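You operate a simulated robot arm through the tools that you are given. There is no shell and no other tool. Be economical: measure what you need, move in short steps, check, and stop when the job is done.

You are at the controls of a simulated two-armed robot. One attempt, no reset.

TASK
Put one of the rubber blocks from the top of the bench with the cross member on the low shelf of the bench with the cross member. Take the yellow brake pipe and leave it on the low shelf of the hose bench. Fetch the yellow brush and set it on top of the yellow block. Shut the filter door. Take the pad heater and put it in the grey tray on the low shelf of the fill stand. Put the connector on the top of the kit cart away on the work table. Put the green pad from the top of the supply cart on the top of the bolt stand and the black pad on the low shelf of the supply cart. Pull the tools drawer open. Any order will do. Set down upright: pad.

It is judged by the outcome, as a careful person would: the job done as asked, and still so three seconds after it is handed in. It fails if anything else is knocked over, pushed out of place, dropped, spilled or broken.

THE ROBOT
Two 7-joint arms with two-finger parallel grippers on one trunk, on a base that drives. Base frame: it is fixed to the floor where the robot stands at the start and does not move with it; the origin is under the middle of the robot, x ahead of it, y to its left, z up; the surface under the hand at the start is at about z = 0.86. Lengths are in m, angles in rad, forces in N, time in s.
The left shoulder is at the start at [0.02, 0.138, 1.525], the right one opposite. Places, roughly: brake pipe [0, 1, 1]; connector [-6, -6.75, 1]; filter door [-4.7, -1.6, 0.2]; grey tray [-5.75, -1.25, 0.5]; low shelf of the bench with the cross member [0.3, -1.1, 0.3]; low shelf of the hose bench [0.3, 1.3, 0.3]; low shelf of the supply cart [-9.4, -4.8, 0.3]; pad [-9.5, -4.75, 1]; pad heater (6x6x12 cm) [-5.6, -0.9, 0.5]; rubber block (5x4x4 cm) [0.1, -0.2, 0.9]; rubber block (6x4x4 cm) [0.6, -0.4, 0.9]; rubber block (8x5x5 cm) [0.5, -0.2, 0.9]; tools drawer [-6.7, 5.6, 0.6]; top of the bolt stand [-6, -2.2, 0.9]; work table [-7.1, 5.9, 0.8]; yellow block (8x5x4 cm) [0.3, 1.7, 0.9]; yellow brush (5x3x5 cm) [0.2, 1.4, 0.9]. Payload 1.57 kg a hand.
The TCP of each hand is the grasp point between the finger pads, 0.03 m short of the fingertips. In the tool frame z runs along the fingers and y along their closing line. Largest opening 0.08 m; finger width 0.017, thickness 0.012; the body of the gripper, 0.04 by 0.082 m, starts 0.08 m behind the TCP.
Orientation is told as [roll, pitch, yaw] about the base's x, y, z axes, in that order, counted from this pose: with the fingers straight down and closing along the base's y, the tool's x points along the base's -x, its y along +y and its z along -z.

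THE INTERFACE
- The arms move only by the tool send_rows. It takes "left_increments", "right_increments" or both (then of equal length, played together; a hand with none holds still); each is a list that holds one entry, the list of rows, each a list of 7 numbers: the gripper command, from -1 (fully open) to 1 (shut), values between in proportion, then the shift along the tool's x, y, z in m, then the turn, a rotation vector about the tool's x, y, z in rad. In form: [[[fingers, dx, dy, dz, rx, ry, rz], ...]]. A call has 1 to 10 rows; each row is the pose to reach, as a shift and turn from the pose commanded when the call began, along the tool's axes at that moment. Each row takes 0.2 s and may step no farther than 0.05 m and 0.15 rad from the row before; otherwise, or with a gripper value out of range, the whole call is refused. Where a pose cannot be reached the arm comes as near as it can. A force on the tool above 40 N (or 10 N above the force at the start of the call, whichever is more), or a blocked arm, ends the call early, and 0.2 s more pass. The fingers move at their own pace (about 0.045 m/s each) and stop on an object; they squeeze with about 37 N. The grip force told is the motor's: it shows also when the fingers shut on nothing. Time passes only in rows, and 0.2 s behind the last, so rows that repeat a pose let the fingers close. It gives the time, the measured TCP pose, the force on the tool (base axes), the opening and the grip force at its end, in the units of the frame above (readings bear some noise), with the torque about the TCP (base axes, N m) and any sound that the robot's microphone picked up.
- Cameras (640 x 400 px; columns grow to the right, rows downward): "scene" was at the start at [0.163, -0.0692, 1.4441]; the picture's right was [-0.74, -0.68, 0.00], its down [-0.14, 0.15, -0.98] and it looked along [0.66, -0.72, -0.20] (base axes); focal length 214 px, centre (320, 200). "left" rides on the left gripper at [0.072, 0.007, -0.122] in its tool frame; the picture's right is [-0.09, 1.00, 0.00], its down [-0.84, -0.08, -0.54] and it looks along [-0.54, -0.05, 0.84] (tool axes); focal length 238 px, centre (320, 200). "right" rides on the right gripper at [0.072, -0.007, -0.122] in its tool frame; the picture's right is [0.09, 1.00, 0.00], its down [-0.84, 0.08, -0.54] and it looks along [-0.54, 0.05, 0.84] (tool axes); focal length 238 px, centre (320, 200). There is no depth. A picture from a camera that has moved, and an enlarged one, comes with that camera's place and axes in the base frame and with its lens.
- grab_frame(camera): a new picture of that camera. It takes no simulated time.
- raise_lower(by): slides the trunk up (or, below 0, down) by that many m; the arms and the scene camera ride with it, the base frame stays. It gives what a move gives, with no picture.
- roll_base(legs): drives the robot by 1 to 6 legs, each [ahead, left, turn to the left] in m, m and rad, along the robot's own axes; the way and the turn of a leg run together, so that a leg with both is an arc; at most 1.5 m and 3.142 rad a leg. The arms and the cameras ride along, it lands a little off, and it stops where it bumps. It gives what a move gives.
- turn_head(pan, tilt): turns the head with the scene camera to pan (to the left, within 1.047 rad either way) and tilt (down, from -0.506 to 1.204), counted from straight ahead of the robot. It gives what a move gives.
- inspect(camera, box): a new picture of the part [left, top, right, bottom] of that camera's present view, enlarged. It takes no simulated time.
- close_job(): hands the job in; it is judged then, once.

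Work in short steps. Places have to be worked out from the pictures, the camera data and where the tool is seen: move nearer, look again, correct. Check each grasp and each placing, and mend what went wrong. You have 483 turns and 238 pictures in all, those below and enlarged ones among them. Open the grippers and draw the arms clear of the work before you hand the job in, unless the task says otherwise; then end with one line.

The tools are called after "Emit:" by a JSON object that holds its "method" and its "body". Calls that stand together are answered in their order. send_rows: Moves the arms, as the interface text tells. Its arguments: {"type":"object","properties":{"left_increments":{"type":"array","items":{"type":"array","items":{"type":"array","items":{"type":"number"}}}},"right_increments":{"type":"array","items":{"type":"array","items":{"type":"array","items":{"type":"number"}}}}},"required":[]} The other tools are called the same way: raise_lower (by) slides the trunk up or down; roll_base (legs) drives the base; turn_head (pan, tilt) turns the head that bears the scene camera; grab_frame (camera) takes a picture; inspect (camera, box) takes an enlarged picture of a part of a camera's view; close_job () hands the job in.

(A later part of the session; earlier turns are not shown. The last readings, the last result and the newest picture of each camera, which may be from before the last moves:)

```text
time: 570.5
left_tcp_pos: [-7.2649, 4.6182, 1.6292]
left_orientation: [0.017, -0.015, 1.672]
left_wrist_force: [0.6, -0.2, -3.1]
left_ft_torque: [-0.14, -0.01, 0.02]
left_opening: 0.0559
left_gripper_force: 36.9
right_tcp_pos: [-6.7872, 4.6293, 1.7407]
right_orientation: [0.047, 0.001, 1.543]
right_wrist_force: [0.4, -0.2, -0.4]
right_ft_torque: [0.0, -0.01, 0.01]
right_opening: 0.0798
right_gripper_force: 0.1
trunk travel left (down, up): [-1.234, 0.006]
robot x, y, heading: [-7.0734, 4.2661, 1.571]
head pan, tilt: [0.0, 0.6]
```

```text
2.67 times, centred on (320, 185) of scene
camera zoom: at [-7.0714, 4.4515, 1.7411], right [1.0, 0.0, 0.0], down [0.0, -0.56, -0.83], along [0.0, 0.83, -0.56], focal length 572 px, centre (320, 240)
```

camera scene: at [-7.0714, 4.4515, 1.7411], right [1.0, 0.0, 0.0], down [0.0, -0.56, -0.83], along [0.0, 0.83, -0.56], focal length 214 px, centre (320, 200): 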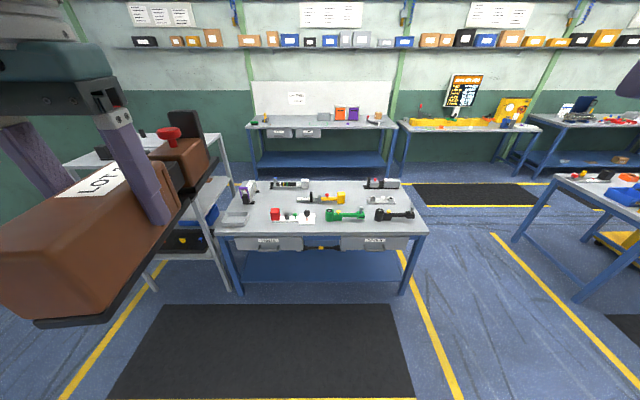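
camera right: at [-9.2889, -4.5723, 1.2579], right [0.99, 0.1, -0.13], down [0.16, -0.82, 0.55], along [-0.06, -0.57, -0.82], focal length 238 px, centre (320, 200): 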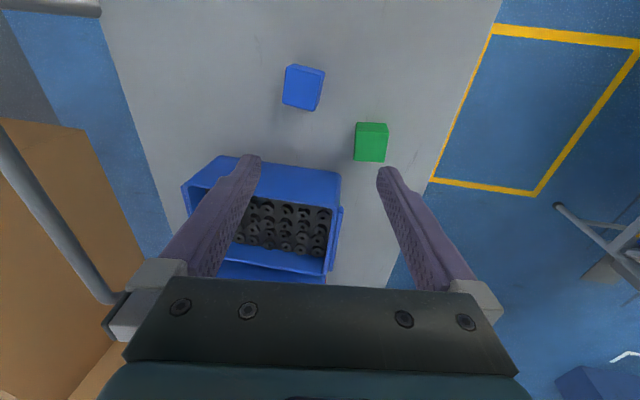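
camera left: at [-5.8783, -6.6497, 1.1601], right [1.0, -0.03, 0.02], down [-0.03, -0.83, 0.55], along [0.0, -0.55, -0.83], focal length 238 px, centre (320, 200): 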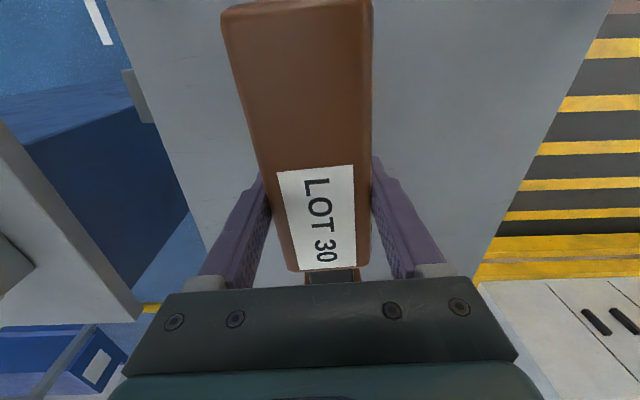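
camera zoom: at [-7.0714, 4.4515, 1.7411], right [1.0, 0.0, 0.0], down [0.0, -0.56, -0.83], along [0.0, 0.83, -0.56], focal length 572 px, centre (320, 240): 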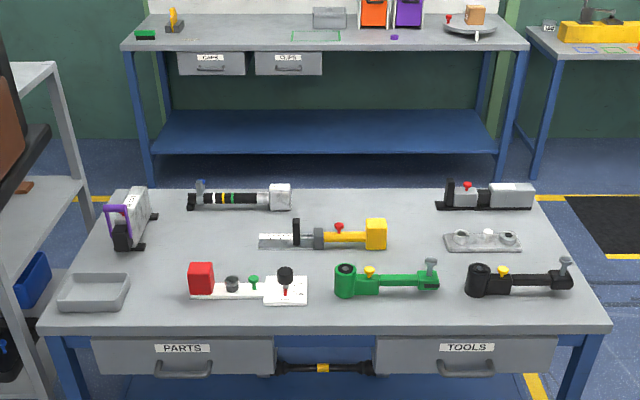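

Table top spans x −7.70…−6.41, y 5.42…6.04, with a free channel at x ≈ −7.468 between the tray and the red block. I will set the connector there along y (TCP y ≈ 5.63). First I retract and lower the left hand relative to the trunk and straighten its yaw.

Emit:
{"method": "send_rows", "body": {"left_increments": [[[1, 0.015, 0, 0.035, 0, 0, 0.05], [1, 0.03, 0, 0.07, 0, 0, 0.1], [1, 0.045, 0, 0.105, 0, 0, 0.1], [1, 0.06, 0, 0.14, 0, 0, 0.1], [1, 0.075, 0, 0.175, 0, 0, 0.1], [1, 0.09, 0, 0.21, 0, 0, 0.1], [1, 0.1, 0, 0.24, 0, 0, 0.1], [1, 0.1, 0, 0.26, 0, 0, 0.1], [1, 0.1, 0, 0.26, 0, 0, 0.1]]]}}

Emit:
{"method": "grab_frame", "body": {"camera": "left"}}

```text
time: 572.5
left_tcp_pos: [-7.2609, 4.5224, 1.3665]
left_orientation: [0.016, -0.014, 1.569]
left_wrist_force: [0.2, 0.2, -3.0]
left_ft_torque: [-0.1, -0.03, -0.01]
left_opening: 0.0558
left_gripper_force: 36.8
right_tcp_pos: [-6.7857, 4.6291, 1.7415]
right_orientation: [0.047, 0.0, 1.543]
right_wrist_force: [0.4, 0.2, 0.3]
right_ft_torque: [0.02, -0.01, -0.01]
right_opening: 0.0798
right_gripper_force: 0.1
trunk travel left (down, up): [-1.234, 0.006]
robot x, y, heading: [-7.0737, 4.266, 1.562]
head pan, tilt: [0.0, 0.6]
```

```text
103 pictures are left
camera left: at [-7.2655, 4.4486, 1.488], right [-1.0, 0.09, 0.02], down [0.09, 0.83, 0.55], along [0.04, 0.55, -0.83], focal length 238 px, centre (320, 200)
```

left: 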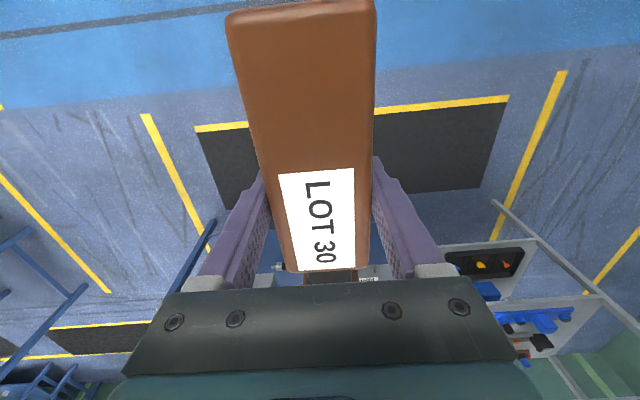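

I drive over, stopping 12 cm short, and lower partway to look.

Emit:
{"method": "roll_base", "body": {"legs": [[0.98, 0.217, 0]]}}

Emit:
{"method": "raise_lower", "body": {"by": -0.25}}

Emit:
{"method": "turn_head", "body": {"pan": 0.5, "tilt": 1.0}}

Emit:
{"method": "grab_frame", "body": {"camera": "scene"}}

Emit:
{"method": "grab_frame", "body": {"camera": "left"}}

```text
time: 577.8
left_tcp_pos: [-7.4622, 5.5291, 1.3667]
left_orientation: [0.018, -0.014, 1.568]
left_wrist_force: [-0.4, 0.2, -3.9]
left_ft_torque: [-0.13, -0.03, 0.0]
left_opening: 0.0556
left_gripper_force: 37.3
right_tcp_pos: [-6.9851, 5.6349, 1.7413]
right_orientation: [0.047, 0.0, 1.542]
right_wrist_force: [1.0, -0.3, 0.0]
right_ft_torque: [-0.04, 0.02, 0.01]
right_opening: 0.0799
right_gripper_force: 0.1
trunk travel left (down, up): [-1.234, 0.006]
robot x, y, heading: [-7.2728, 5.2711, 1.563]
head pan, tilt: [0.0, 0.6]
```

```text
time: 580.4
left_tcp_pos: [-7.4602, 5.5289, 1.1176]
left_orientation: [0.017, -0.014, 1.567]
left_wrist_force: [-0.3, -1.2, -3.5]
left_ft_torque: [-0.14, -0.02, -0.02]
left_opening: 0.0558
left_gripper_force: 37.3
right_tcp_pos: [-6.9864, 5.6336, 1.4916]
right_orientation: [0.047, 0.0, 1.54]
right_wrist_force: [-0.6, -1.3, 0.7]
right_ft_torque: [0.0, -0.04, 0.01]
right_opening: 0.0802
right_gripper_force: 0.1
trunk travel left (down, up): [-0.984, 0.256]
robot x, y, heading: [-7.2723, 5.2664, 1.565]
head pan, tilt: [0.0, 0.6]
```

```text
time: 581.3
left_tcp_pos: [-7.461, 5.5294, 1.1174]
left_orientation: [0.017, -0.014, 1.567]
left_wrist_force: [-0.6, 0.7, -3.8]
left_ft_torque: [-0.12, -0.02, 0.02]
left_opening: 0.0555
left_gripper_force: 37.7
right_tcp_pos: [-6.9866, 5.6336, 1.4911]
right_orientation: [0.047, 0.0, 1.541]
right_wrist_force: [0.6, -0.9, 0.4]
right_ft_torque: [0.03, 0.01, 0.04]
right_opening: 0.0801
right_gripper_force: 0.0
trunk travel left (down, up): [-0.984, 0.256]
robot x, y, heading: [-7.2752, 5.2674, 1.568]
head pan, tilt: [0.499, 1.0]
```

```text
102 pictures are left
camera scene: at [-7.3055, 5.4301, 1.4591], right [0.88, 0.47, 0.0], down [0.4, -0.74, -0.54], along [-0.25, 0.48, -0.84], focal length 214 px, centre (320, 200)
```

scene: 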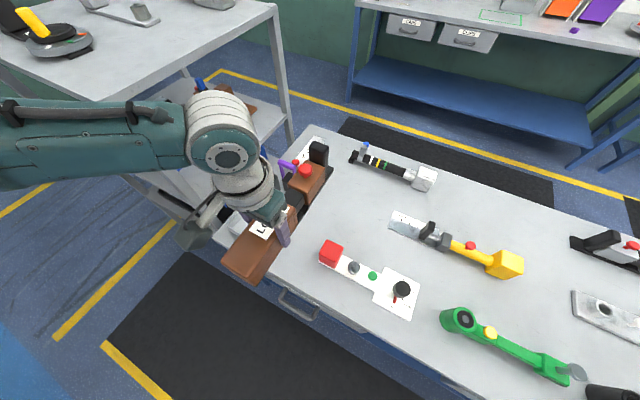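

```text
101 pictures are left
camera left: at [-7.4662, 5.4548, 1.2383], right [-1.0, 0.09, 0.02], down [0.09, 0.83, 0.55], along [0.04, 0.55, -0.83], focal length 238 px, centre (320, 200)
```

left: 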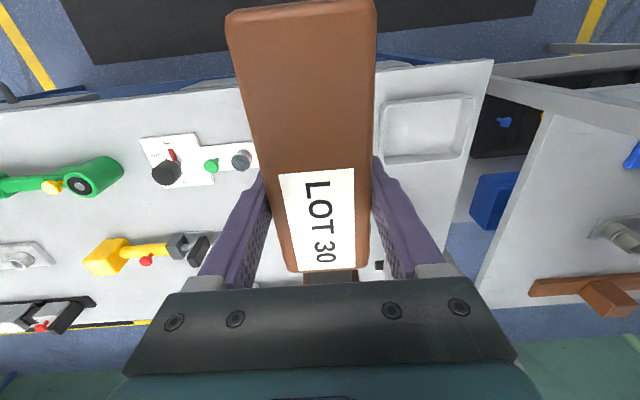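

Channel between tray (−7.552) and red block (−7.397) confirmed. I move to (−7.472, 5.63) and lower 0.14.

Emit:
{"method": "roll_base", "body": {"legs": [[0.1, 0.011, 0]]}}

Emit:
{"method": "raise_lower", "body": {"by": -0.14}}

Emit:
{"method": "inspect", "body": {"camera": "scene", "box": [180, 100, 420, 300]}}

Emit:
{"method": "grab_frame", "body": {"camera": "left"}}

```text
time: 582.5
left_tcp_pos: [-7.4717, 5.6286, 1.1168]
left_orientation: [0.018, -0.012, 1.569]
left_wrist_force: [-0.1, 0.9, -3.2]
left_ft_torque: [-0.1, 0.0, -0.03]
left_opening: 0.0555
left_gripper_force: 37.1
right_tcp_pos: [-6.9958, 5.7339, 1.4907]
right_orientation: [0.049, -0.001, 1.539]
right_wrist_force: [0.9, 0.6, -0.6]
right_ft_torque: [0.0, 0.0, 0.01]
right_opening: 0.0799
right_gripper_force: 0.0
trunk travel left (down, up): [-0.984, 0.256]
robot x, y, heading: [-7.2846, 5.3681, 1.557]
head pan, tilt: [0.499, 1.0]
```

```text
time: 584.1
left_tcp_pos: [-7.4715, 5.6282, 0.9778]
left_orientation: [0.016, -0.014, 1.569]
left_wrist_force: [0.0, -0.3, -4.7]
left_ft_torque: [-0.11, -0.03, 0.0]
left_opening: 0.0557
left_gripper_force: 36.7
right_tcp_pos: [-6.9968, 5.7341, 1.3511]
right_orientation: [0.047, 0.0, 1.543]
right_wrist_force: [0.2, 0.3, 0.1]
right_ft_torque: [-0.06, -0.02, -0.02]
right_opening: 0.0801
right_gripper_force: 0.0
trunk travel left (down, up): [-0.844, 0.396]
robot x, y, heading: [-7.281, 5.3686, 1.565]
head pan, tilt: [0.499, 1.0]
```

```text
2.00 times, centred on (300, 200) of scene
camera zoom: at [-7.3159, 5.5295, 1.3191], right [0.88, 0.47, 0.0], down [0.4, -0.74, -0.54], along [-0.25, 0.48, -0.84], focal length 429 px, centre (360, 200)
```

zoom: 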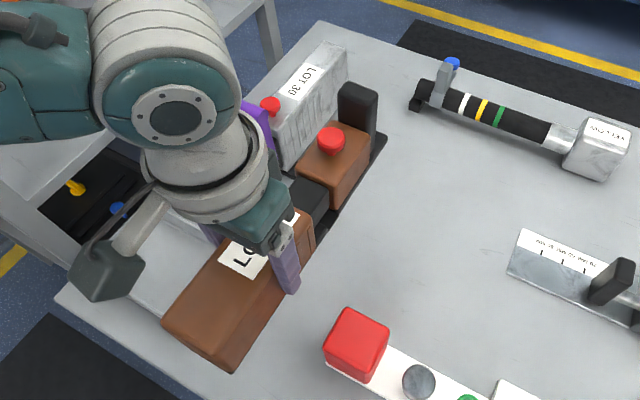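

```text
99 pictures are left
camera left: at [-7.4765, 5.5541, 1.0983], right [-1.0, 0.09, 0.02], down [0.09, 0.83, 0.55], along [0.04, 0.55, -0.83], focal length 238 px, centre (320, 200)
```

left: 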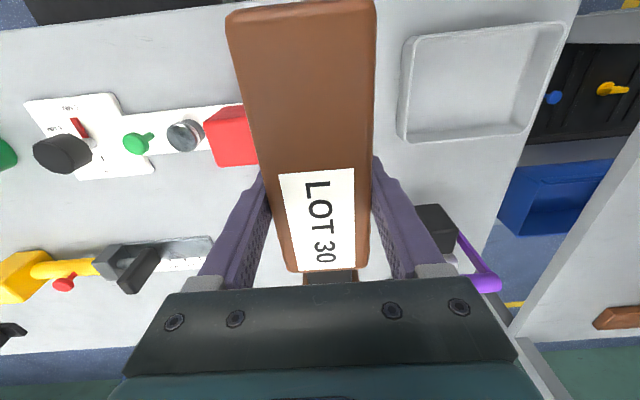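

Clear on both sides by about 4–5 cm. I step down gently until contact.

Emit:
{"method": "raise_lower", "body": {"by": -0.03}}

Emit:
{"method": "send_rows", "body": {"left_increments": [[[1, 0, 0, 0.006, 0, 0, 0], [1, 0, 0, 0.012, 0, 0, 0], [1, 0, 0, 0.018, 0, 0, 0], [1, 0, 0, 0.024, 0, 0, 0], [1, 0, 0, 0.03, 0, 0, 0], [1, 0, 0, 0.036, 0, 0, 0]]]}}

```text
time: 584.9
left_tcp_pos: [-7.4722, 5.6279, 0.9472]
left_orientation: [0.016, -0.013, 1.568]
left_wrist_force: [-0.7, -0.4, -2.1]
left_ft_torque: [-0.13, 0.03, 0.02]
left_opening: 0.0557
left_gripper_force: 36.7
right_tcp_pos: [-6.9969, 5.7344, 1.3219]
right_orientation: [0.048, 0.001, 1.541]
right_wrist_force: [-0.6, -0.6, 0.1]
right_ft_torque: [0.0, 0.0, -0.02]
right_opening: 0.08
right_gripper_force: 0.0
trunk travel left (down, up): [-0.814, 0.426]
robot x, y, heading: [-7.2844, 5.371, 1.563]
head pan, tilt: [0.499, 1.0]
```

```text
time: 586.3
left_tcp_pos: [-7.4733, 5.6285, 0.9108]
left_orientation: [0.019, -0.014, 1.568]
left_wrist_force: [-0.3, 0.0, -3.4]
left_ft_torque: [-0.11, -0.02, -0.01]
left_opening: 0.0558
left_gripper_force: 36.9
right_tcp_pos: [-6.9976, 5.7345, 1.3209]
right_orientation: [0.047, 0.0, 1.542]
right_wrist_force: [0.7, -0.5, -0.2]
right_ft_torque: [0.0, -0.04, -0.02]
right_opening: 0.08
right_gripper_force: 0.1
trunk travel left (down, up): [-0.814, 0.426]
robot x, y, heading: [-7.2827, 5.3702, 1.56]
head pan, tilt: [0.499, 1.0]
```

No contact yet; I look and continue down.

Emit:
{"method": "inspect", "body": {"camera": "scene", "box": [180, 120, 380, 290]}}

Emit:
{"method": "send_rows", "body": {"left_increments": [[[1, 0, 0, 0.006, 0, 0, 0], [1, 0, 0, 0.012, 0, 0, 0], [1, 0, 0, 0.018, 0, 0, 0], [1, 0, 0, 0.024, 0, 0, 0], [1, 0, 0, 0.03, 0, 0, 0]]]}}

```text
2.35 times, centred on (280, 205) of scene
camera zoom: at [-7.3159, 5.5294, 1.2891], right [0.88, 0.47, 0.0], down [0.4, -0.74, -0.54], along [-0.25, 0.48, -0.84], focal length 505 px, centre (414, 188)
```

zoom: 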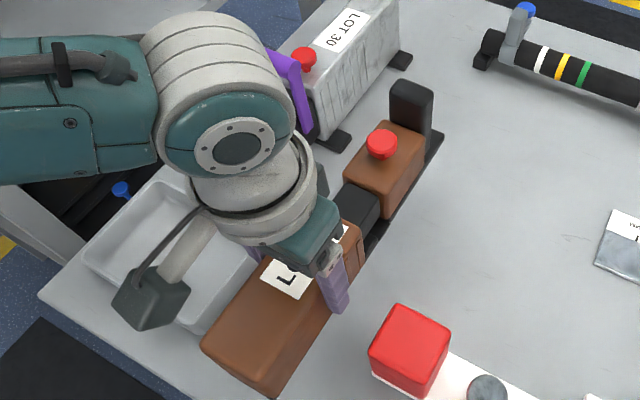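

```text
time: 587.5
left_tcp_pos: [-7.4736, 5.6287, 0.8805]
left_orientation: [0.018, -0.013, 1.566]
left_wrist_force: [0.2, 0.2, -3.0]
left_ft_torque: [-0.15, -0.01, 0.0]
left_opening: 0.0559
left_gripper_force: 36.8
right_tcp_pos: [-6.997, 5.7334, 1.322]
right_orientation: [0.049, 0.0, 1.542]
right_wrist_force: [-0.2, 0.4, -0.1]
right_ft_torque: [-0.01, -0.01, -0.01]
right_opening: 0.0798
right_gripper_force: 0.0
trunk travel left (down, up): [-0.814, 0.426]
robot x, y, heading: [-7.2835, 5.3686, 1.564]
head pan, tilt: [0.499, 1.0]
```

Still no contact; the table is lower (≈0.81). I continue in small steps.

Emit:
{"method": "send_rows", "body": {"left_increments": [[[1, 0, 0, 0.005, 0, 0, 0], [1, 0, 0, 0.01, 0, 0, 0], [1, 0, 0, 0.015, 0, 0, 0], [1, 0, 0, 0.02, 0, 0, 0], [1, 0, 0, 0.025, 0, 0, 0]]]}}

Emit:
{"method": "inspect", "body": {"camera": "scene", "box": [180, 120, 380, 290]}}

```text
time: 588.7
left_tcp_pos: [-7.4735, 5.6302, 0.8569]
left_orientation: [0.016, -0.013, 1.566]
left_wrist_force: [-0.2, -0.3, -4.1]
left_ft_torque: [-0.12, 0.03, -0.01]
left_opening: 0.0556
left_gripper_force: 37.3
right_tcp_pos: [-6.9969, 5.734, 1.3209]
right_orientation: [0.046, -0.001, 1.54]
right_wrist_force: [-0.1, -0.5, -0.4]
right_ft_torque: [0.04, -0.02, 0.0]
right_opening: 0.08
right_gripper_force: 0.0
trunk travel left (down, up): [-0.814, 0.426]
robot x, y, heading: [-7.2858, 5.3678, 1.561]
head pan, tilt: [0.499, 1.0]
```

```text
2.35 times, centred on (280, 205) of scene
camera zoom: at [-7.3159, 5.5294, 1.2891], right [0.88, 0.47, 0.0], down [0.4, -0.74, -0.54], along [-0.25, 0.48, -0.84], focal length 505 px, centre (414, 188)
```

zoom: 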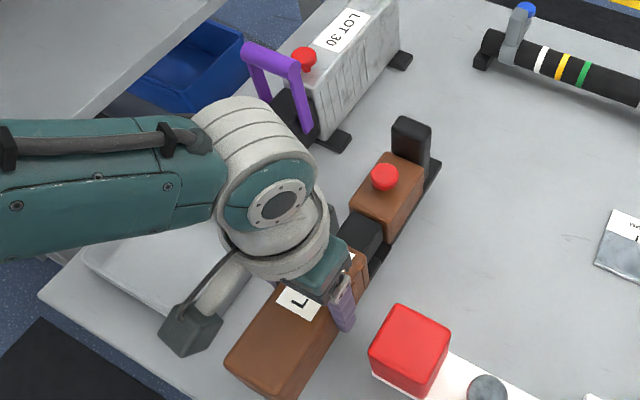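

Emit:
{"method": "send_rows", "body": {"left_increments": [[[1, 0, 0, 0.004, 0, 0, 0], [1, 0, 0, 0.008, 0, 0, 0], [1, 0, 0, 0.012, 0, 0, 0], [1, 0, 0, 0.016, 0, 0, 0], [1, 0, 0, 0.02, 0, 0, 0]]]}}

```text
time: 589.9
left_tcp_pos: [-7.4735, 5.6299, 0.8355]
left_orientation: [0.018, -0.014, 1.568]
left_wrist_force: [0.1, 0.9, -3.3]
left_ft_torque: [-0.12, 0.0, 0.0]
left_opening: 0.0557
left_gripper_force: 37.1
right_tcp_pos: [-6.9967, 5.7337, 1.321]
right_orientation: [0.047, -0.001, 1.541]
right_wrist_force: [0.0, 0.5, 0.5]
right_ft_torque: [-0.02, -0.04, -0.01]
right_opening: 0.0799
right_gripper_force: 0.1
trunk travel left (down, up): [-0.814, 0.426]
robot x, y, heading: [-7.2853, 5.3699, 1.565]
head pan, tilt: [0.499, 1.0]
```

Triangulation suggests the table top is near 0.75. I keep stepping down.

Emit:
{"method": "send_rows", "body": {"left_increments": [[[1, 0, 0, 0.006, 0, 0, 0], [1, 0, 0, 0.012, 0, 0, 0], [1, 0, 0, 0.017, 0, 0, 0], [1, 0, 0, 0.022, 0, 0, 0], [1, 0, 0, 0.027, 0, 0, 0], [1, 0, 0, 0.032, 0, 0, 0]]]}}

Emit:
{"method": "inspect", "body": {"camera": "scene", "box": [180, 120, 380, 290]}}

```text
time: 591.3
left_tcp_pos: [-7.4763, 5.6214, 0.8254]
left_orientation: [0.016, -0.012, 1.568]
left_wrist_force: [-0.1, -0.2, -3.3]
left_ft_torque: [-0.13, -0.01, 0.01]
left_opening: 0.056
left_gripper_force: 36.7
left hand out of reach, approached as far as the arm can: row 2, 3, 4, 5, 6
right_tcp_pos: [-6.9972, 5.7337, 1.3212]
right_orientation: [0.048, 0.0, 1.541]
right_wrist_force: [-0.1, 0.1, 0.2]
right_ft_torque: [-0.01, -0.03, -0.02]
right_opening: 0.0799
right_gripper_force: 0.0
trunk travel left (down, up): [-0.814, 0.426]
robot x, y, heading: [-7.2809, 5.3687, 1.564]
head pan, tilt: [0.499, 1.0]
```

```text
2.35 times, centred on (280, 205) of scene
camera zoom: at [-7.3159, 5.5294, 1.2891], right [0.88, 0.47, 0.0], down [0.4, -0.74, -0.54], along [-0.25, 0.48, -0.84], focal length 505 px, centre (414, 188)
```

zoom: 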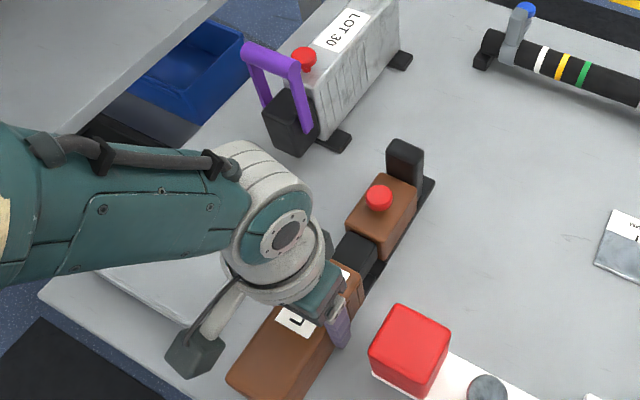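

The arm is at its limit; I lower with the trunk in small steps.

Emit:
{"method": "raise_lower", "body": {"by": -0.01}}

Emit:
{"method": "raise_lower", "body": {"by": -0.008}}

Emit:
{"method": "raise_lower", "body": {"by": -0.008}}

```text
time: 591.9
left_tcp_pos: [-7.4773, 5.6231, 0.8176]
left_orientation: [0.018, -0.015, 1.569]
left_wrist_force: [1.1, -3.1, 30.6]
left_ft_torque: [-0.36, -0.85, 0.06]
left_opening: 0.0557
left_gripper_force: 37.3
right_tcp_pos: [-6.9967, 5.7345, 1.3116]
right_orientation: [0.046, 0.0, 1.541]
right_wrist_force: [-0.5, 0.3, 0.4]
right_ft_torque: [0.01, 0.0, 0.0]
right_opening: 0.0799
right_gripper_force: 0.1
trunk travel left (down, up): [-0.804, 0.436]
robot x, y, heading: [-7.2845, 5.3666, 1.56]
head pan, tilt: [0.499, 1.0]
```

```text
time: 592.4
left_tcp_pos: [-7.4778, 5.6237, 0.8084]
left_orientation: [0.019, -0.017, 1.565]
left_wrist_force: [1.0, 2.5, 17.2]
left_ft_torque: [0.18, -0.51, 0.05]
left_opening: 0.0557
left_gripper_force: 37.5
right_tcp_pos: [-6.9972, 5.7349, 1.3025]
right_orientation: [0.047, -0.001, 1.541]
right_wrist_force: [-0.1, 0.0, 0.2]
right_ft_torque: [-0.03, 0.03, 0.0]
right_opening: 0.0799
right_gripper_force: 0.0
trunk travel left (down, up): [-0.796, 0.444]
robot x, y, heading: [-7.2817, 5.3672, 1.559]
head pan, tilt: [0.499, 1.0]
```

```text
time: 593.0
left_tcp_pos: [-7.4784, 5.6244, 0.8012]
left_orientation: [0.016, -0.016, 1.57]
left_wrist_force: [-1.7, -2.0, 23.1]
left_ft_torque: [-0.49, -0.53, -0.18]
left_opening: 0.0558
left_gripper_force: 36.8
right_tcp_pos: [-6.9982, 5.7343, 1.2946]
right_orientation: [0.047, -0.001, 1.541]
right_wrist_force: [0.1, 1.2, 0.1]
right_ft_torque: [0.0, 0.01, 0.02]
right_opening: 0.0801
right_gripper_force: 0.0
trunk travel left (down, up): [-0.788, 0.452]
robot x, y, heading: [-7.2832, 5.3652, 1.569]
head pan, tilt: [0.499, 1.0]
stopped: the force on the tool passed its limit at 58 N (the readings are from after the stop); the commanded pose is now the measured one
```

Contact: the connector is on the table. I open slightly and raise with the trunk.

Emit:
{"method": "send_rows", "body": {"left_increments": [[[0.2, 0, 0, 0, 0, 0, 0], [-0.3, 0, 0, 0, 0, 0, 0], [-0.65, 0, 0, 0, 0, 0, 0], [-0.65, 0, 0, 0, 0, 0, 0]]]}}

Emit:
{"method": "raise_lower", "body": {"by": 0.15}}

Emit:
{"method": "grab_frame", "body": {"camera": "left"}}

Emit:
{"method": "grab_frame", "body": {"camera": "scene"}}

```text
time: 594.0
left_tcp_pos: [-7.4755, 5.6221, 0.8008]
left_orientation: [0.017, -0.014, 1.568]
left_wrist_force: [0.4, -0.2, -0.1]
left_ft_torque: [0.02, 0.0, 0.02]
left_opening: 0.066
left_gripper_force: 0.0
right_tcp_pos: [-6.997, 5.733, 1.2943]
right_orientation: [0.047, -0.001, 1.54]
right_wrist_force: [0.3, 1.6, 0.5]
right_ft_torque: [-0.04, -0.02, 0.03]
right_opening: 0.0799
right_gripper_force: 0.1
trunk travel left (down, up): [-0.788, 0.452]
robot x, y, heading: [-7.2836, 5.367, 1.565]
head pan, tilt: [0.499, 1.0]
```

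```text
time: 595.7
left_tcp_pos: [-7.477, 5.6211, 0.9511]
left_orientation: [0.017, -0.015, 1.568]
left_wrist_force: [0.0, -0.6, 0.5]
left_ft_torque: [-0.02, 0.02, -0.04]
left_opening: 0.066
left_gripper_force: 0.1
right_tcp_pos: [-6.9976, 5.7343, 1.4445]
right_orientation: [0.048, 0.001, 1.542]
right_wrist_force: [0.2, 0.2, -0.1]
right_ft_torque: [0.01, -0.02, 0.01]
right_opening: 0.0801
right_gripper_force: 0.0
trunk travel left (down, up): [-0.938, 0.302]
robot x, y, heading: [-7.2845, 5.3663, 1.567]
head pan, tilt: [0.499, 1.0]
```

```text
95 pictures are left
camera left: at [-7.4813, 5.5482, 1.0718], right [-1.0, 0.09, 0.02], down [0.09, 0.83, 0.55], along [0.04, 0.55, -0.83], focal length 238 px, centre (320, 200)
```

left: 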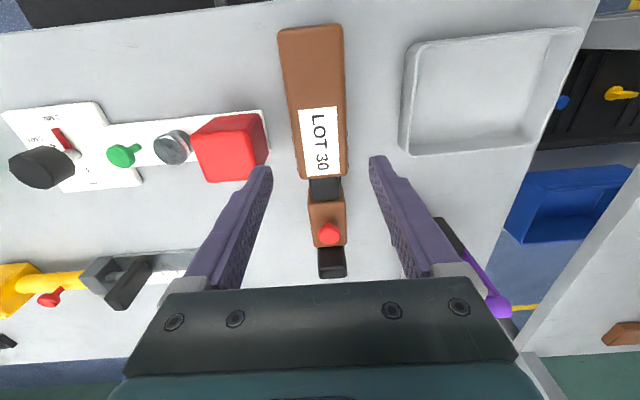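

```text
94 pictures are left
camera scene: at [-7.316, 5.5295, 1.4131], right [0.88, 0.47, 0.0], down [0.4, -0.74, -0.54], along [-0.26, 0.48, -0.84], focal length 214 px, centre (320, 200)
```

scene: 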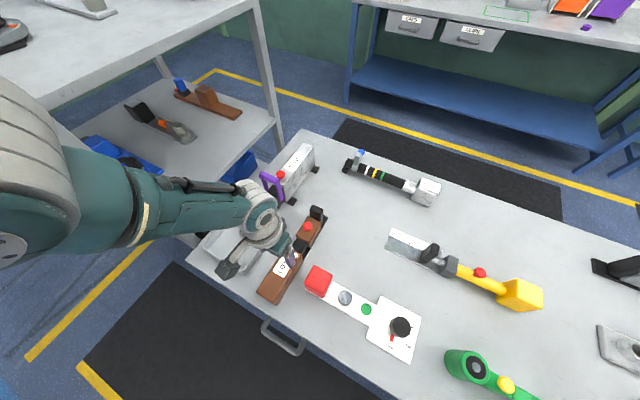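

The connector lies well on the work table. Now the tools drawer: I rise, back off and look at the drawer front.

Emit:
{"method": "raise_lower", "body": {"by": 0.25}}

Emit:
{"method": "roll_base", "body": {"legs": [[-0.75, -0.45, 0]]}}

Emit:
{"method": "raise_lower", "body": {"by": -0.4}}

Emit:
{"method": "turn_head", "body": {"pan": -0.2, "tilt": 0.55}}

Emit:
{"method": "grab_frame", "body": {"camera": "scene"}}

```text
time: 598.3
left_tcp_pos: [-7.4775, 5.6228, 1.2013]
left_orientation: [0.017, -0.014, 1.569]
left_wrist_force: [0.1, 0.8, 0.1]
left_ft_torque: [0.03, 0.0, 0.03]
left_opening: 0.0659
left_gripper_force: 0.1
right_tcp_pos: [-6.9969, 5.7345, 1.6961]
right_orientation: [0.047, 0.0, 1.541]
right_wrist_force: [0.1, 0.1, -0.2]
right_ft_torque: [-0.02, 0.0, 0.02]
right_opening: 0.0801
right_gripper_force: 0.1
trunk travel left (down, up): [-1.188, 0.052]
robot x, y, heading: [-7.2867, 5.3664, 1.559]
head pan, tilt: [0.499, 1.0]
```

```text
time: 602.9
left_tcp_pos: [-7.044, 4.869, 1.201]
left_orientation: [0.017, -0.015, 1.539]
left_wrist_force: [0.2, 1.1, 0.6]
left_ft_torque: [-0.01, 0.0, -0.02]
left_opening: 0.0659
left_gripper_force: 0.1
right_tcp_pos: [-6.5605, 4.9663, 1.6944]
right_orientation: [0.047, 0.001, 1.51]
right_wrist_force: [-0.3, -0.2, 0.3]
right_ft_torque: [0.03, 0.01, 0.01]
right_opening: 0.0799
right_gripper_force: 0.1
trunk travel left (down, up): [-1.188, 0.052]
robot x, y, heading: [-6.8617, 4.6058, 1.535]
head pan, tilt: [0.499, 1.0]
```

```text
time: 606.7
left_tcp_pos: [-7.0437, 4.8686, 0.7998]
left_orientation: [0.017, -0.014, 1.538]
left_wrist_force: [-0.7, 0.2, -0.9]
left_ft_torque: [-0.02, 0.0, 0.04]
left_opening: 0.066
left_gripper_force: 0.1
right_tcp_pos: [-6.561, 4.9649, 1.295]
right_orientation: [0.048, 0.001, 1.51]
right_wrist_force: [0.5, -0.6, -0.9]
right_ft_torque: [-0.03, -0.01, 0.01]
right_opening: 0.0802
right_gripper_force: 0.2
trunk travel left (down, up): [-0.788, 0.452]
robot x, y, heading: [-6.8624, 4.6083, 1.528]
head pan, tilt: [0.499, 1.0]
```

```text
time: 607.8
left_tcp_pos: [-7.044, 4.8687, 0.8017]
left_orientation: [0.017, -0.015, 1.538]
left_wrist_force: [0.6, 0.0, 0.5]
left_ft_torque: [-0.03, 0.01, 0.01]
left_opening: 0.0661
left_gripper_force: 0.1
right_tcp_pos: [-6.5606, 4.9649, 1.2969]
right_orientation: [0.048, -0.002, 1.511]
right_wrist_force: [-0.5, -0.3, 0.4]
right_ft_torque: [0.01, 0.01, -0.02]
right_opening: 0.0798
right_gripper_force: 0.1
trunk travel left (down, up): [-0.788, 0.452]
robot x, y, heading: [-6.8559, 4.6112, 1.527]
head pan, tilt: [-0.201, 0.55]
```

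```text
93 pictures are left
camera scene: at [-6.8337, 4.7958, 1.2996], right [0.97, -0.24, 0.0], down [-0.12, -0.51, -0.85], along [0.2, 0.83, -0.52], focal length 214 px, centre (320, 200)
```

scene: 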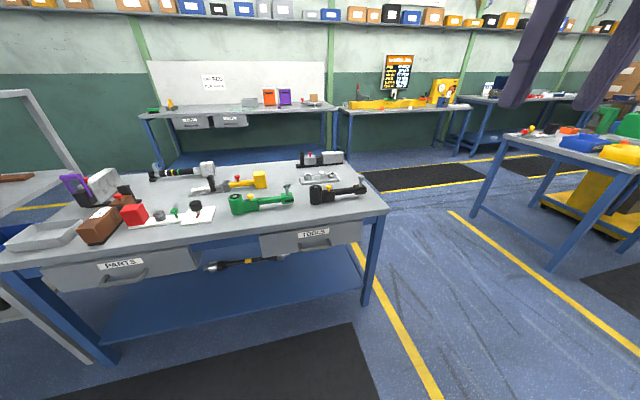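

I lower a bit more and zoom on the TOOLS drawer handle.

Emit:
{"method": "raise_lower", "body": {"by": -0.25}}

Emit:
{"method": "turn_head", "body": {"pan": -0.2, "tilt": 0.35}}

Emit:
{"method": "inspect", "body": {"camera": "scene", "box": [200, 160, 400, 285]}}

```text
time: 610.4
left_tcp_pos: [-7.0423, 4.8679, 0.5495]
left_orientation: [0.018, -0.014, 1.538]
left_wrist_force: [-0.3, 0.4, 0.1]
left_ft_torque: [0.02, -0.01, -0.02]
left_opening: 0.0658
left_gripper_force: 0.1
right_tcp_pos: [-6.56, 4.9661, 1.0461]
right_orientation: [0.048, 0.0, 1.509]
right_wrist_force: [0.8, 0.7, 0.3]
right_ft_torque: [0.03, 0.01, 0.03]
right_opening: 0.0799
right_gripper_force: 0.0
trunk travel left (down, up): [-0.538, 0.702]
robot x, y, heading: [-6.8556, 4.6099, 1.533]
head pan, tilt: [-0.201, 0.55]
```

```text
time: 611.1
left_tcp_pos: [-7.0437, 4.8688, 0.5511]
left_orientation: [0.017, -0.014, 1.537]
left_wrist_force: [-0.2, 0.2, -0.1]
left_ft_torque: [-0.04, -0.02, 0.02]
left_opening: 0.0659
left_gripper_force: 0.0
right_tcp_pos: [-6.5616, 4.9657, 1.0454]
right_orientation: [0.048, -0.001, 1.511]
right_wrist_force: [0.5, -0.5, -0.5]
right_ft_torque: [0.0, 0.01, -0.02]
right_opening: 0.0798
right_gripper_force: 0.2
trunk travel left (down, up): [-0.538, 0.702]
robot x, y, heading: [-6.8583, 4.6101, 1.531]
head pan, tilt: [-0.201, 0.351]
```

```text
3.20 times, centred on (300, 222) of scene
camera zoom: at [-6.8328, 4.799, 1.0679], right [0.97, -0.24, 0.0], down [-0.08, -0.33, -0.94], along [0.22, 0.91, -0.34], focal length 686 px, centre (384, 128)
```

zoom: 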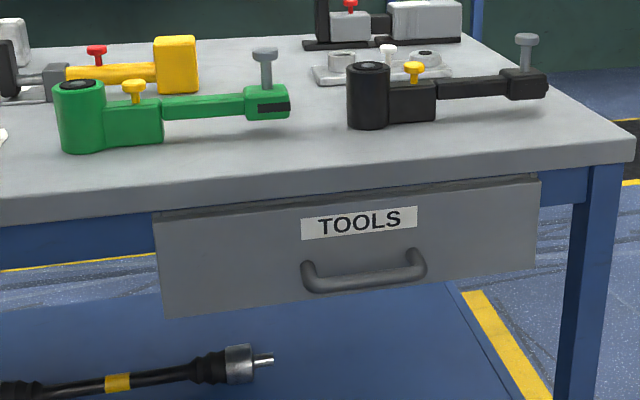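

The handle bar is at about (−6.674, 5.56, 0.56), drawer face about 4 cm behind it. I will grip the bar with the right hand pointing forward, closing vertically. First I turn the right hand 90° about its axis.

Emit:
{"method": "send_rows", "body": {"right_increments": [[[-1, 0, 0, 0, 0, 0, -0.15], [-1, 0, 0, 0, 0, 0, -0.3], [-1, 0, 0, 0, 0, 0, -0.45], [-1, 0, 0, 0, 0, 0, -0.6], [-1, 0, 0, 0, 0, 0, -0.75], [-1, 0, 0, 0, 0, 0, -0.9], [-1, 0, 0, 0, 0, 0, -1.05], [-1, 0, 0, 0, 0, 0, -1.2], [-1, 0, 0, 0, 0, 0, -1.35], [-1, 0, 0, 0, 0, 0, -1.5]]]}}

```text
time: 613.3
left_tcp_pos: [-7.0427, 4.8682, 0.5505]
left_orientation: [0.017, -0.015, 1.538]
left_wrist_force: [0.5, 0.1, -0.3]
left_ft_torque: [0.05, -0.02, 0.0]
left_opening: 0.066
left_gripper_force: 0.0
right_tcp_pos: [-6.5594, 4.9645, 1.0453]
right_orientation: [0.001, -0.049, 3.011]
right_wrist_force: [0.0, 0.7, 0.1]
right_ft_torque: [-0.02, 0.04, 0.02]
right_opening: 0.0801
right_gripper_force: 0.2
trunk travel left (down, up): [-0.538, 0.702]
robot x, y, heading: [-6.8595, 4.6091, 1.532]
head pan, tilt: [-0.201, 0.351]
```

Now I tilt the hand forward to horizontal while extending it a little.

Emit:
{"method": "send_rows", "body": {"right_increments": [[[-1, -0.01, -0.02, 0, 0.15, 0, 0], [-1, -0.02, -0.04, 0, 0.3, 0, 0], [-1, -0.03, -0.06, 0, 0.45, 0, 0], [-1, -0.04, -0.08, 0, 0.6, 0, 0], [-1, -0.05, -0.1, 0, 0.75, 0, 0], [-1, -0.06, -0.12, 0, 0.9, 0, 0], [-1, -0.06, -0.14, 0, 1.05, 0, 0], [-1, -0.06, -0.15, 0, 1.2, 0, 0], [-1, -0.06, -0.16, 0, 1.35, 0, 0], [-1, -0.06, -0.16, 0, 1.5, 0, 0]]]}}

Emit:
{"method": "grab_frame", "body": {"camera": "scene"}}

```text
time: 615.5
left_tcp_pos: [-7.0436, 4.8679, 0.5509]
left_orientation: [0.017, -0.014, 1.538]
left_wrist_force: [-0.2, -0.1, -0.8]
left_ft_torque: [0.0, 0.02, 0.03]
left_opening: 0.0658
left_gripper_force: 0.0
right_tcp_pos: [-6.5995, 5.1302, 1.0465]
right_orientation: [-1.498, -0.047, 3.012]
right_wrist_force: [0.2, -0.1, 0.3]
right_ft_torque: [0.0, 0.01, 0.0]
right_opening: 0.0799
right_gripper_force: 0.0
right hand out of reach, approached as far as the arm can: row 1, 2, 3
trunk travel left (down, up): [-0.538, 0.702]
robot x, y, heading: [-6.86, 4.6091, 1.537]
head pan, tilt: [-0.201, 0.351]
```

```text
91 pictures are left
camera scene: at [-6.8328, 4.7988, 1.0679], right [0.97, -0.24, 0.0], down [-0.08, -0.33, -0.94], along [0.22, 0.91, -0.34], focal length 214 px, centre (320, 200)
```

scene: 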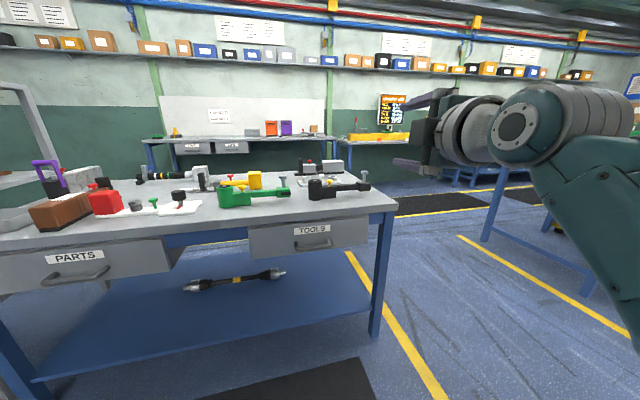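

The right hand is horizontal. I lower it relative to the trunk, square it to the drawer, and raise the left hand so the trunk can go lower.

Emit:
{"method": "send_rows", "body": {"right_increments": [[[-1, 0, 0.03, -0.01, 0.03, -0.05, 0], [-1, 0, 0.06, -0.02, 0.07, -0.1, 0], [-1, 0, 0.1, -0.03, 0.07, -0.13, 0], [-1, 0, 0.13, -0.04, 0.07, -0.13, 0], [-1, 0, 0.16, -0.05, 0.07, -0.13, 0], [-1, 0, 0.19, -0.06, 0.07, -0.13, 0], [-1, 0, 0.21, -0.06, 0.07, -0.13, 0], [-1, 0, 0.21, -0.06, 0.07, -0.13, 0]]], "left_increments": [[[-1, -0.01, 0, -0.04, 0, 0, 0], [-1, -0.02, 0, -0.08, 0, 0, 0], [-1, -0.03, 0, -0.12, 0, 0, 0], [-1, -0.04, 0, -0.16, 0, 0, 0], [-1, -0.05, 0, -0.2, 0, 0, 0], [-1, -0.05, 0, -0.24, 0, 0, 0], [-1, -0.05, 0, -0.28, 0, 0, 0], [-1, -0.05, 0, -0.3, 0, 0, 0]]]}}

```text
time: 617.3
left_tcp_pos: [-7.037, 4.9169, 0.8491]
left_orientation: [0.017, -0.014, 1.537]
left_wrist_force: [0.7, 0.4, -0.8]
left_ft_torque: [0.02, 0.0, -0.05]
left_opening: 0.08
left_gripper_force: 0.1
right_tcp_pos: [-6.6188, 5.0585, 0.8415]
right_orientation: [-1.571, -0.05, 3.139]
right_wrist_force: [0.1, 0.6, 0.8]
right_ft_torque: [0.0, -0.01, 0.01]
right_opening: 0.0796
right_gripper_force: 0.2
trunk travel left (down, up): [-0.538, 0.702]
robot x, y, heading: [-6.8584, 4.6075, 1.531]
head pan, tilt: [-0.201, 0.351]
```

Hand squared. I lower the trunk 0.28 and look with both cameras.

Emit:
{"method": "raise_lower", "body": {"by": -0.28}}

Emit:
{"method": "roll_base", "body": {"legs": [[0.22, 0.04, 0.04]]}}

Emit:
{"method": "grab_frame", "body": {"camera": "right"}}

Emit:
{"method": "grab_frame", "body": {"camera": "scene"}}

```text
time: 620.1
left_tcp_pos: [-7.0362, 4.916, 0.5694]
left_orientation: [0.016, -0.014, 1.537]
left_wrist_force: [0.2, -0.5, 0.2]
left_ft_torque: [0.01, 0.05, -0.02]
left_opening: 0.08
left_gripper_force: 0.1
right_tcp_pos: [-6.6195, 5.0583, 0.5612]
right_orientation: [-1.571, -0.05, 3.14]
right_wrist_force: [1.0, 0.2, -0.7]
right_ft_torque: [0.0, -0.01, -0.02]
right_opening: 0.08
right_gripper_force: 0.0
trunk travel left (down, up): [-0.258, 0.982]
robot x, y, heading: [-6.8593, 4.6121, 1.531]
head pan, tilt: [-0.201, 0.351]
```

```text
time: 621.9
left_tcp_pos: [-7.083, 5.1335, 0.5693]
left_orientation: [0.018, -0.014, 1.575]
left_wrist_force: [-1.0, 0.0, -0.7]
left_ft_torque: [-0.02, -0.02, 0.0]
left_opening: 0.0798
left_gripper_force: 0.0
right_tcp_pos: [-6.6703, 5.2915, 0.561]
right_orientation: [-1.573, -0.052, -3.109]
right_wrist_force: [-0.6, -0.3, -0.5]
right_ft_torque: [-0.03, -0.01, 0.02]
right_opening: 0.0799
right_gripper_force: 0.0
trunk travel left (down, up): [-0.258, 0.982]
robot x, y, heading: [-6.8921, 4.8339, 1.567]
head pan, tilt: [-0.201, 0.351]
```

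```text
90 pictures are left
camera right: at [-6.5955, 5.1722, 0.564], right [0.04, 0.0, -1.0], down [-0.82, -0.57, -0.04], along [-0.57, 0.82, -0.02], focal length 238 px, centre (320, 200)
```

right: 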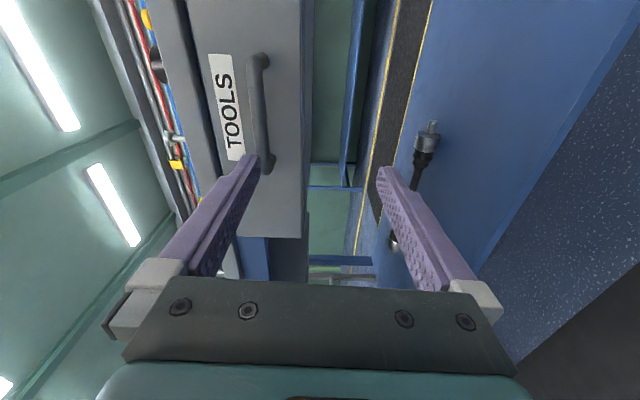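

```text
89 pictures are left
camera scene: at [-6.875, 5.024, 0.7879], right [0.98, -0.2, 0.0], down [-0.07, -0.34, -0.94], along [0.19, 0.92, -0.34], focal length 214 px, centre (320, 200)
```

scene: 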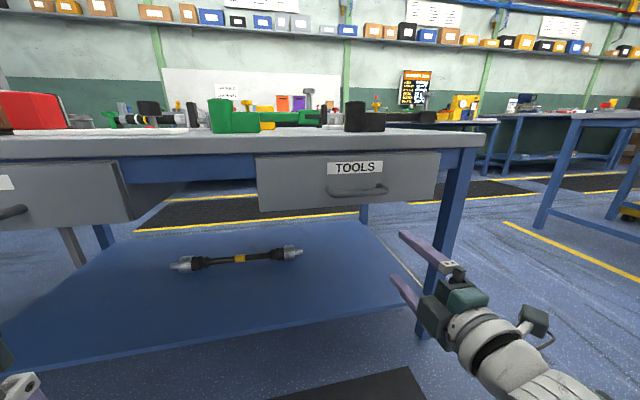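

The bar triangulates to about (−6.686, 5.507, 0.635). I raise 0.074, shift, and approach to within 9 cm.

Emit:
{"method": "raise_lower", "body": {"by": 0.074}}

Emit:
{"method": "roll_base", "body": {"legs": [[0.12, 0.012, 0]]}}

Emit:
{"method": "grab_frame", "body": {"camera": "right"}}

Emit:
{"method": "grab_frame", "body": {"camera": "scene"}}

```text
time: 623.0
left_tcp_pos: [-7.0836, 5.1345, 0.6431]
left_orientation: [0.015, -0.014, 1.575]
left_wrist_force: [0.3, 0.2, -0.3]
left_ft_torque: [0.01, 0.01, 0.02]
left_opening: 0.08
left_gripper_force: 0.0
right_tcp_pos: [-6.671, 5.2912, 0.6352]
right_orientation: [-1.572, -0.05, -3.107]
right_wrist_force: [-0.4, 0.1, -0.6]
right_ft_torque: [0.0, -0.03, -0.02]
right_opening: 0.0805
right_gripper_force: 0.1
trunk travel left (down, up): [-0.332, 0.908]
robot x, y, heading: [-6.8909, 4.8337, 1.566]
head pan, tilt: [-0.201, 0.351]
```

```text
time: 624.2
left_tcp_pos: [-7.0965, 5.255, 0.6445]
left_orientation: [0.017, -0.014, 1.578]
left_wrist_force: [0.7, 0.2, -0.5]
left_ft_torque: [-0.02, 0.01, -0.01]
left_opening: 0.0798
left_gripper_force: 0.1
right_tcp_pos: [-6.6847, 5.4138, 0.6357]
right_orientation: [-1.573, -0.051, -3.103]
right_wrist_force: [0.4, 0.3, 0.3]
right_ft_torque: [-0.01, 0.01, -0.02]
right_opening: 0.08
right_gripper_force: 0.2
trunk travel left (down, up): [-0.332, 0.908]
robot x, y, heading: [-6.9081, 4.9568, 1.573]
head pan, tilt: [-0.201, 0.351]
```

```text
88 pictures are left
camera right: at [-6.6085, 5.2949, 0.6379], right [0.04, 0.0, -1.0], down [-0.82, -0.57, -0.03], along [-0.57, 0.82, -0.02], focal length 238 px, centre (320, 200)
```

right: 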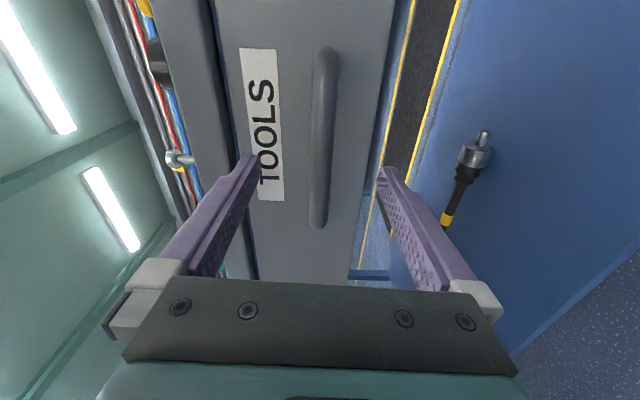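

```text
87 pictures are left
camera scene: at [-6.8876, 5.1458, 0.8619], right [0.98, -0.2, 0.0], down [-0.07, -0.34, -0.94], along [0.18, 0.92, -0.34], focal length 214 px, centre (320, 200)
```

scene: 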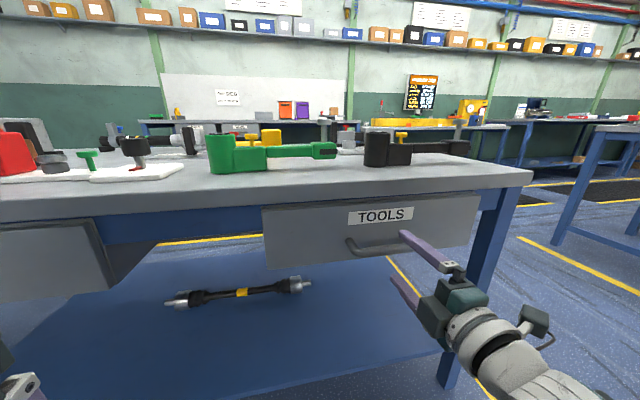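

The bar lies midway between the fingers. I advance 8.5 cm and check before closing.

Emit:
{"method": "roll_base", "body": {"legs": [[0.083, 0.0, 0]]}}

Emit:
{"method": "grab_frame", "body": {"camera": "right"}}

```text
time: 625.3
left_tcp_pos: [-7.0968, 5.3209, 0.6434]
left_orientation: [0.017, -0.016, 1.579]
left_wrist_force: [1.1, 0.6, 0.8]
left_ft_torque: [-0.01, -0.01, -0.03]
left_opening: 0.0802
left_gripper_force: 0.0
right_tcp_pos: [-6.6846, 5.4767, 0.6358]
right_orientation: [-1.577, -0.05, -3.098]
right_wrist_force: [0.2, -5.2, 1.6]
right_ft_torque: [-0.17, -0.01, -0.01]
right_opening: 0.0781
right_gripper_force: 0.1
trunk travel left (down, up): [-0.332, 0.908]
robot x, y, heading: [-6.9078, 5.0256, 1.57]
head pan, tilt: [-0.201, 0.351]
stopped in leg 1: the force on the tool passed its limit at 116 N (the readings are from after the stop); the commanded pose is now the measured one
```

```text
86 pictures are left
camera right: at [-6.6087, 5.3584, 0.6368], right [0.04, 0.01, -1.0], down [-0.82, -0.58, -0.04], along [-0.58, 0.82, -0.02], focal length 238 px, centre (320, 200)
```

right: 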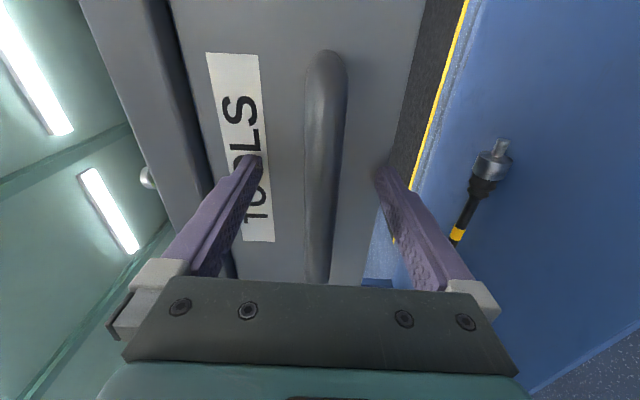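

The tips touched the drawer face, so the bar is right at the TCP. I ease back 4 mm and close on the bar.

Emit:
{"method": "send_rows", "body": {"right_increments": [[[-1, 0, 0, -0.004, 0, 0, 0], [1, 0, 0, -0.004, 0, 0, 0], [1, 0, 0, -0.004, 0, 0, 0], [1, 0, 0, -0.004, 0, 0, 0], [1, 0, 0, -0.004, 0, 0, 0], [1, 0, 0, -0.004, 0, 0, 0]]]}}

Emit:
{"method": "grab_frame", "body": {"camera": "right"}}

```text
time: 626.7
left_tcp_pos: [-7.0964, 5.3222, 0.6434]
left_orientation: [0.015, -0.016, 1.579]
left_wrist_force: [-0.4, -0.1, 0.1]
left_ft_torque: [0.02, 0.0, -0.02]
left_opening: 0.0797
left_gripper_force: 0.0
right_tcp_pos: [-6.6842, 5.4752, 0.6338]
right_orientation: [-1.577, -0.052, -3.098]
right_wrist_force: [0.0, -0.1, -0.5]
right_ft_torque: [-0.01, -0.35, -0.07]
right_opening: 0.0183
right_gripper_force: 26.0
trunk travel left (down, up): [-0.332, 0.908]
robot x, y, heading: [-6.9061, 5.0235, 1.576]
head pan, tilt: [-0.201, 0.351]
```

```text
85 pictures are left
camera right: at [-6.6077, 5.3557, 0.6365], right [0.04, 0.01, -1.0], down [-0.82, -0.58, -0.04], along [-0.58, 0.82, -0.02], focal length 238 px, centre (320, 200)
```

right: 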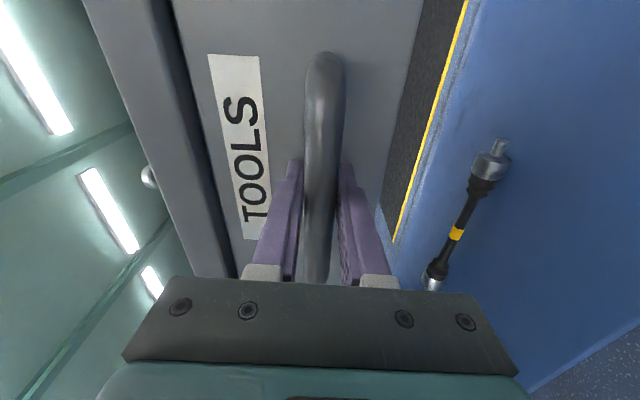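

The bar is gripped. I pull the drawer by driving back.

Emit:
{"method": "roll_base", "body": {"legs": [[-0.12, 0, 0]]}}

Emit:
{"method": "grab_frame", "body": {"camera": "scene"}}

```text
time: 627.9
left_tcp_pos: [-7.0954, 5.2041, 0.6435]
left_orientation: [0.018, -0.018, 1.578]
left_wrist_force: [-0.4, -0.4, 0.3]
left_ft_torque: [0.01, 0.0, -0.03]
left_opening: 0.0799
left_gripper_force: 0.1
right_tcp_pos: [-6.6843, 5.3553, 0.6345]
right_orientation: [-1.578, -0.052, -3.1]
right_wrist_force: [-1.8, 1.7, -2.9]
right_ft_torque: [-0.06, -0.58, 0.47]
right_opening: 0.0179
right_gripper_force: 32.8
trunk travel left (down, up): [-0.332, 0.908]
robot x, y, heading: [-6.908, 4.9049, 1.57]
head pan, tilt: [-0.201, 0.351]
```

```text
84 pictures are left
camera scene: at [-6.8878, 5.094, 0.862], right [0.98, -0.2, 0.0], down [-0.07, -0.34, -0.94], along [0.19, 0.92, -0.34], focal length 214 px, centre (320, 200)
```

scene: 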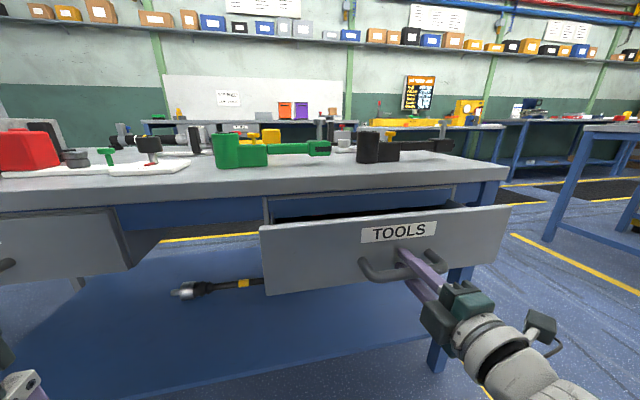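

The drawer is opening (12 cm). I pull another 12 cm.

Emit:
{"method": "roll_base", "body": {"legs": [[-0.12, 0, 0]]}}

Emit:
{"method": "grab_frame", "body": {"camera": "scene"}}

```text
time: 629.2
left_tcp_pos: [-7.0965, 5.083, 0.6446]
left_orientation: [0.016, -0.017, 1.582]
left_wrist_force: [-0.6, -0.5, 0.7]
left_ft_torque: [-0.02, 0.01, -0.01]
left_opening: 0.0799
left_gripper_force: 0.1
right_tcp_pos: [-6.6839, 5.2339, 0.6338]
right_orientation: [-1.577, -0.051, -3.093]
right_wrist_force: [1.8, 2.5, -1.0]
right_ft_torque: [-0.05, -0.6, 0.14]
right_opening: 0.0186
right_gripper_force: 32.8
trunk travel left (down, up): [-0.332, 0.908]
robot x, y, heading: [-6.9059, 4.778, 1.575]
head pan, tilt: [-0.201, 0.351]
```

```text
83 pictures are left
camera scene: at [-6.8871, 4.9725, 0.862], right [0.98, -0.19, 0.0], down [-0.07, -0.34, -0.94], along [0.18, 0.92, -0.34], focal length 214 px, centre (320, 200)
```

scene: 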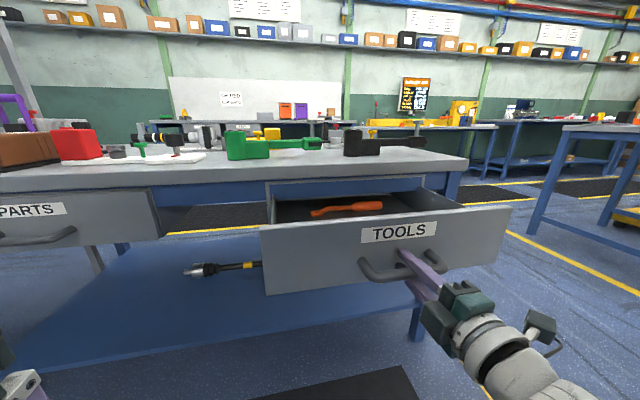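

Open 24 cm, with a tool visible inside. I pull a little more, watching for the stop.

Emit:
{"method": "roll_base", "body": {"legs": [[-0.06, 0, 0]]}}

```text
time: 630.2
left_tcp_pos: [-7.0964, 5.0217, 0.6434]
left_orientation: [0.016, -0.017, 1.584]
left_wrist_force: [-0.1, 0.3, 0.6]
left_ft_torque: [0.01, 0.02, 0.01]
left_opening: 0.0798
left_gripper_force: 0.1
right_tcp_pos: [-6.6845, 5.174, 0.6353]
right_orientation: [-1.578, -0.049, -3.095]
right_wrist_force: [1.9, -2.8, 1.9]
right_ft_torque: [0.0, -0.59, 0.0]
right_opening: 0.0182
right_gripper_force: 33.2
trunk travel left (down, up): [-0.332, 0.908]
robot x, y, heading: [-6.9048, 4.7234, 1.573]
head pan, tilt: [-0.201, 0.351]
```

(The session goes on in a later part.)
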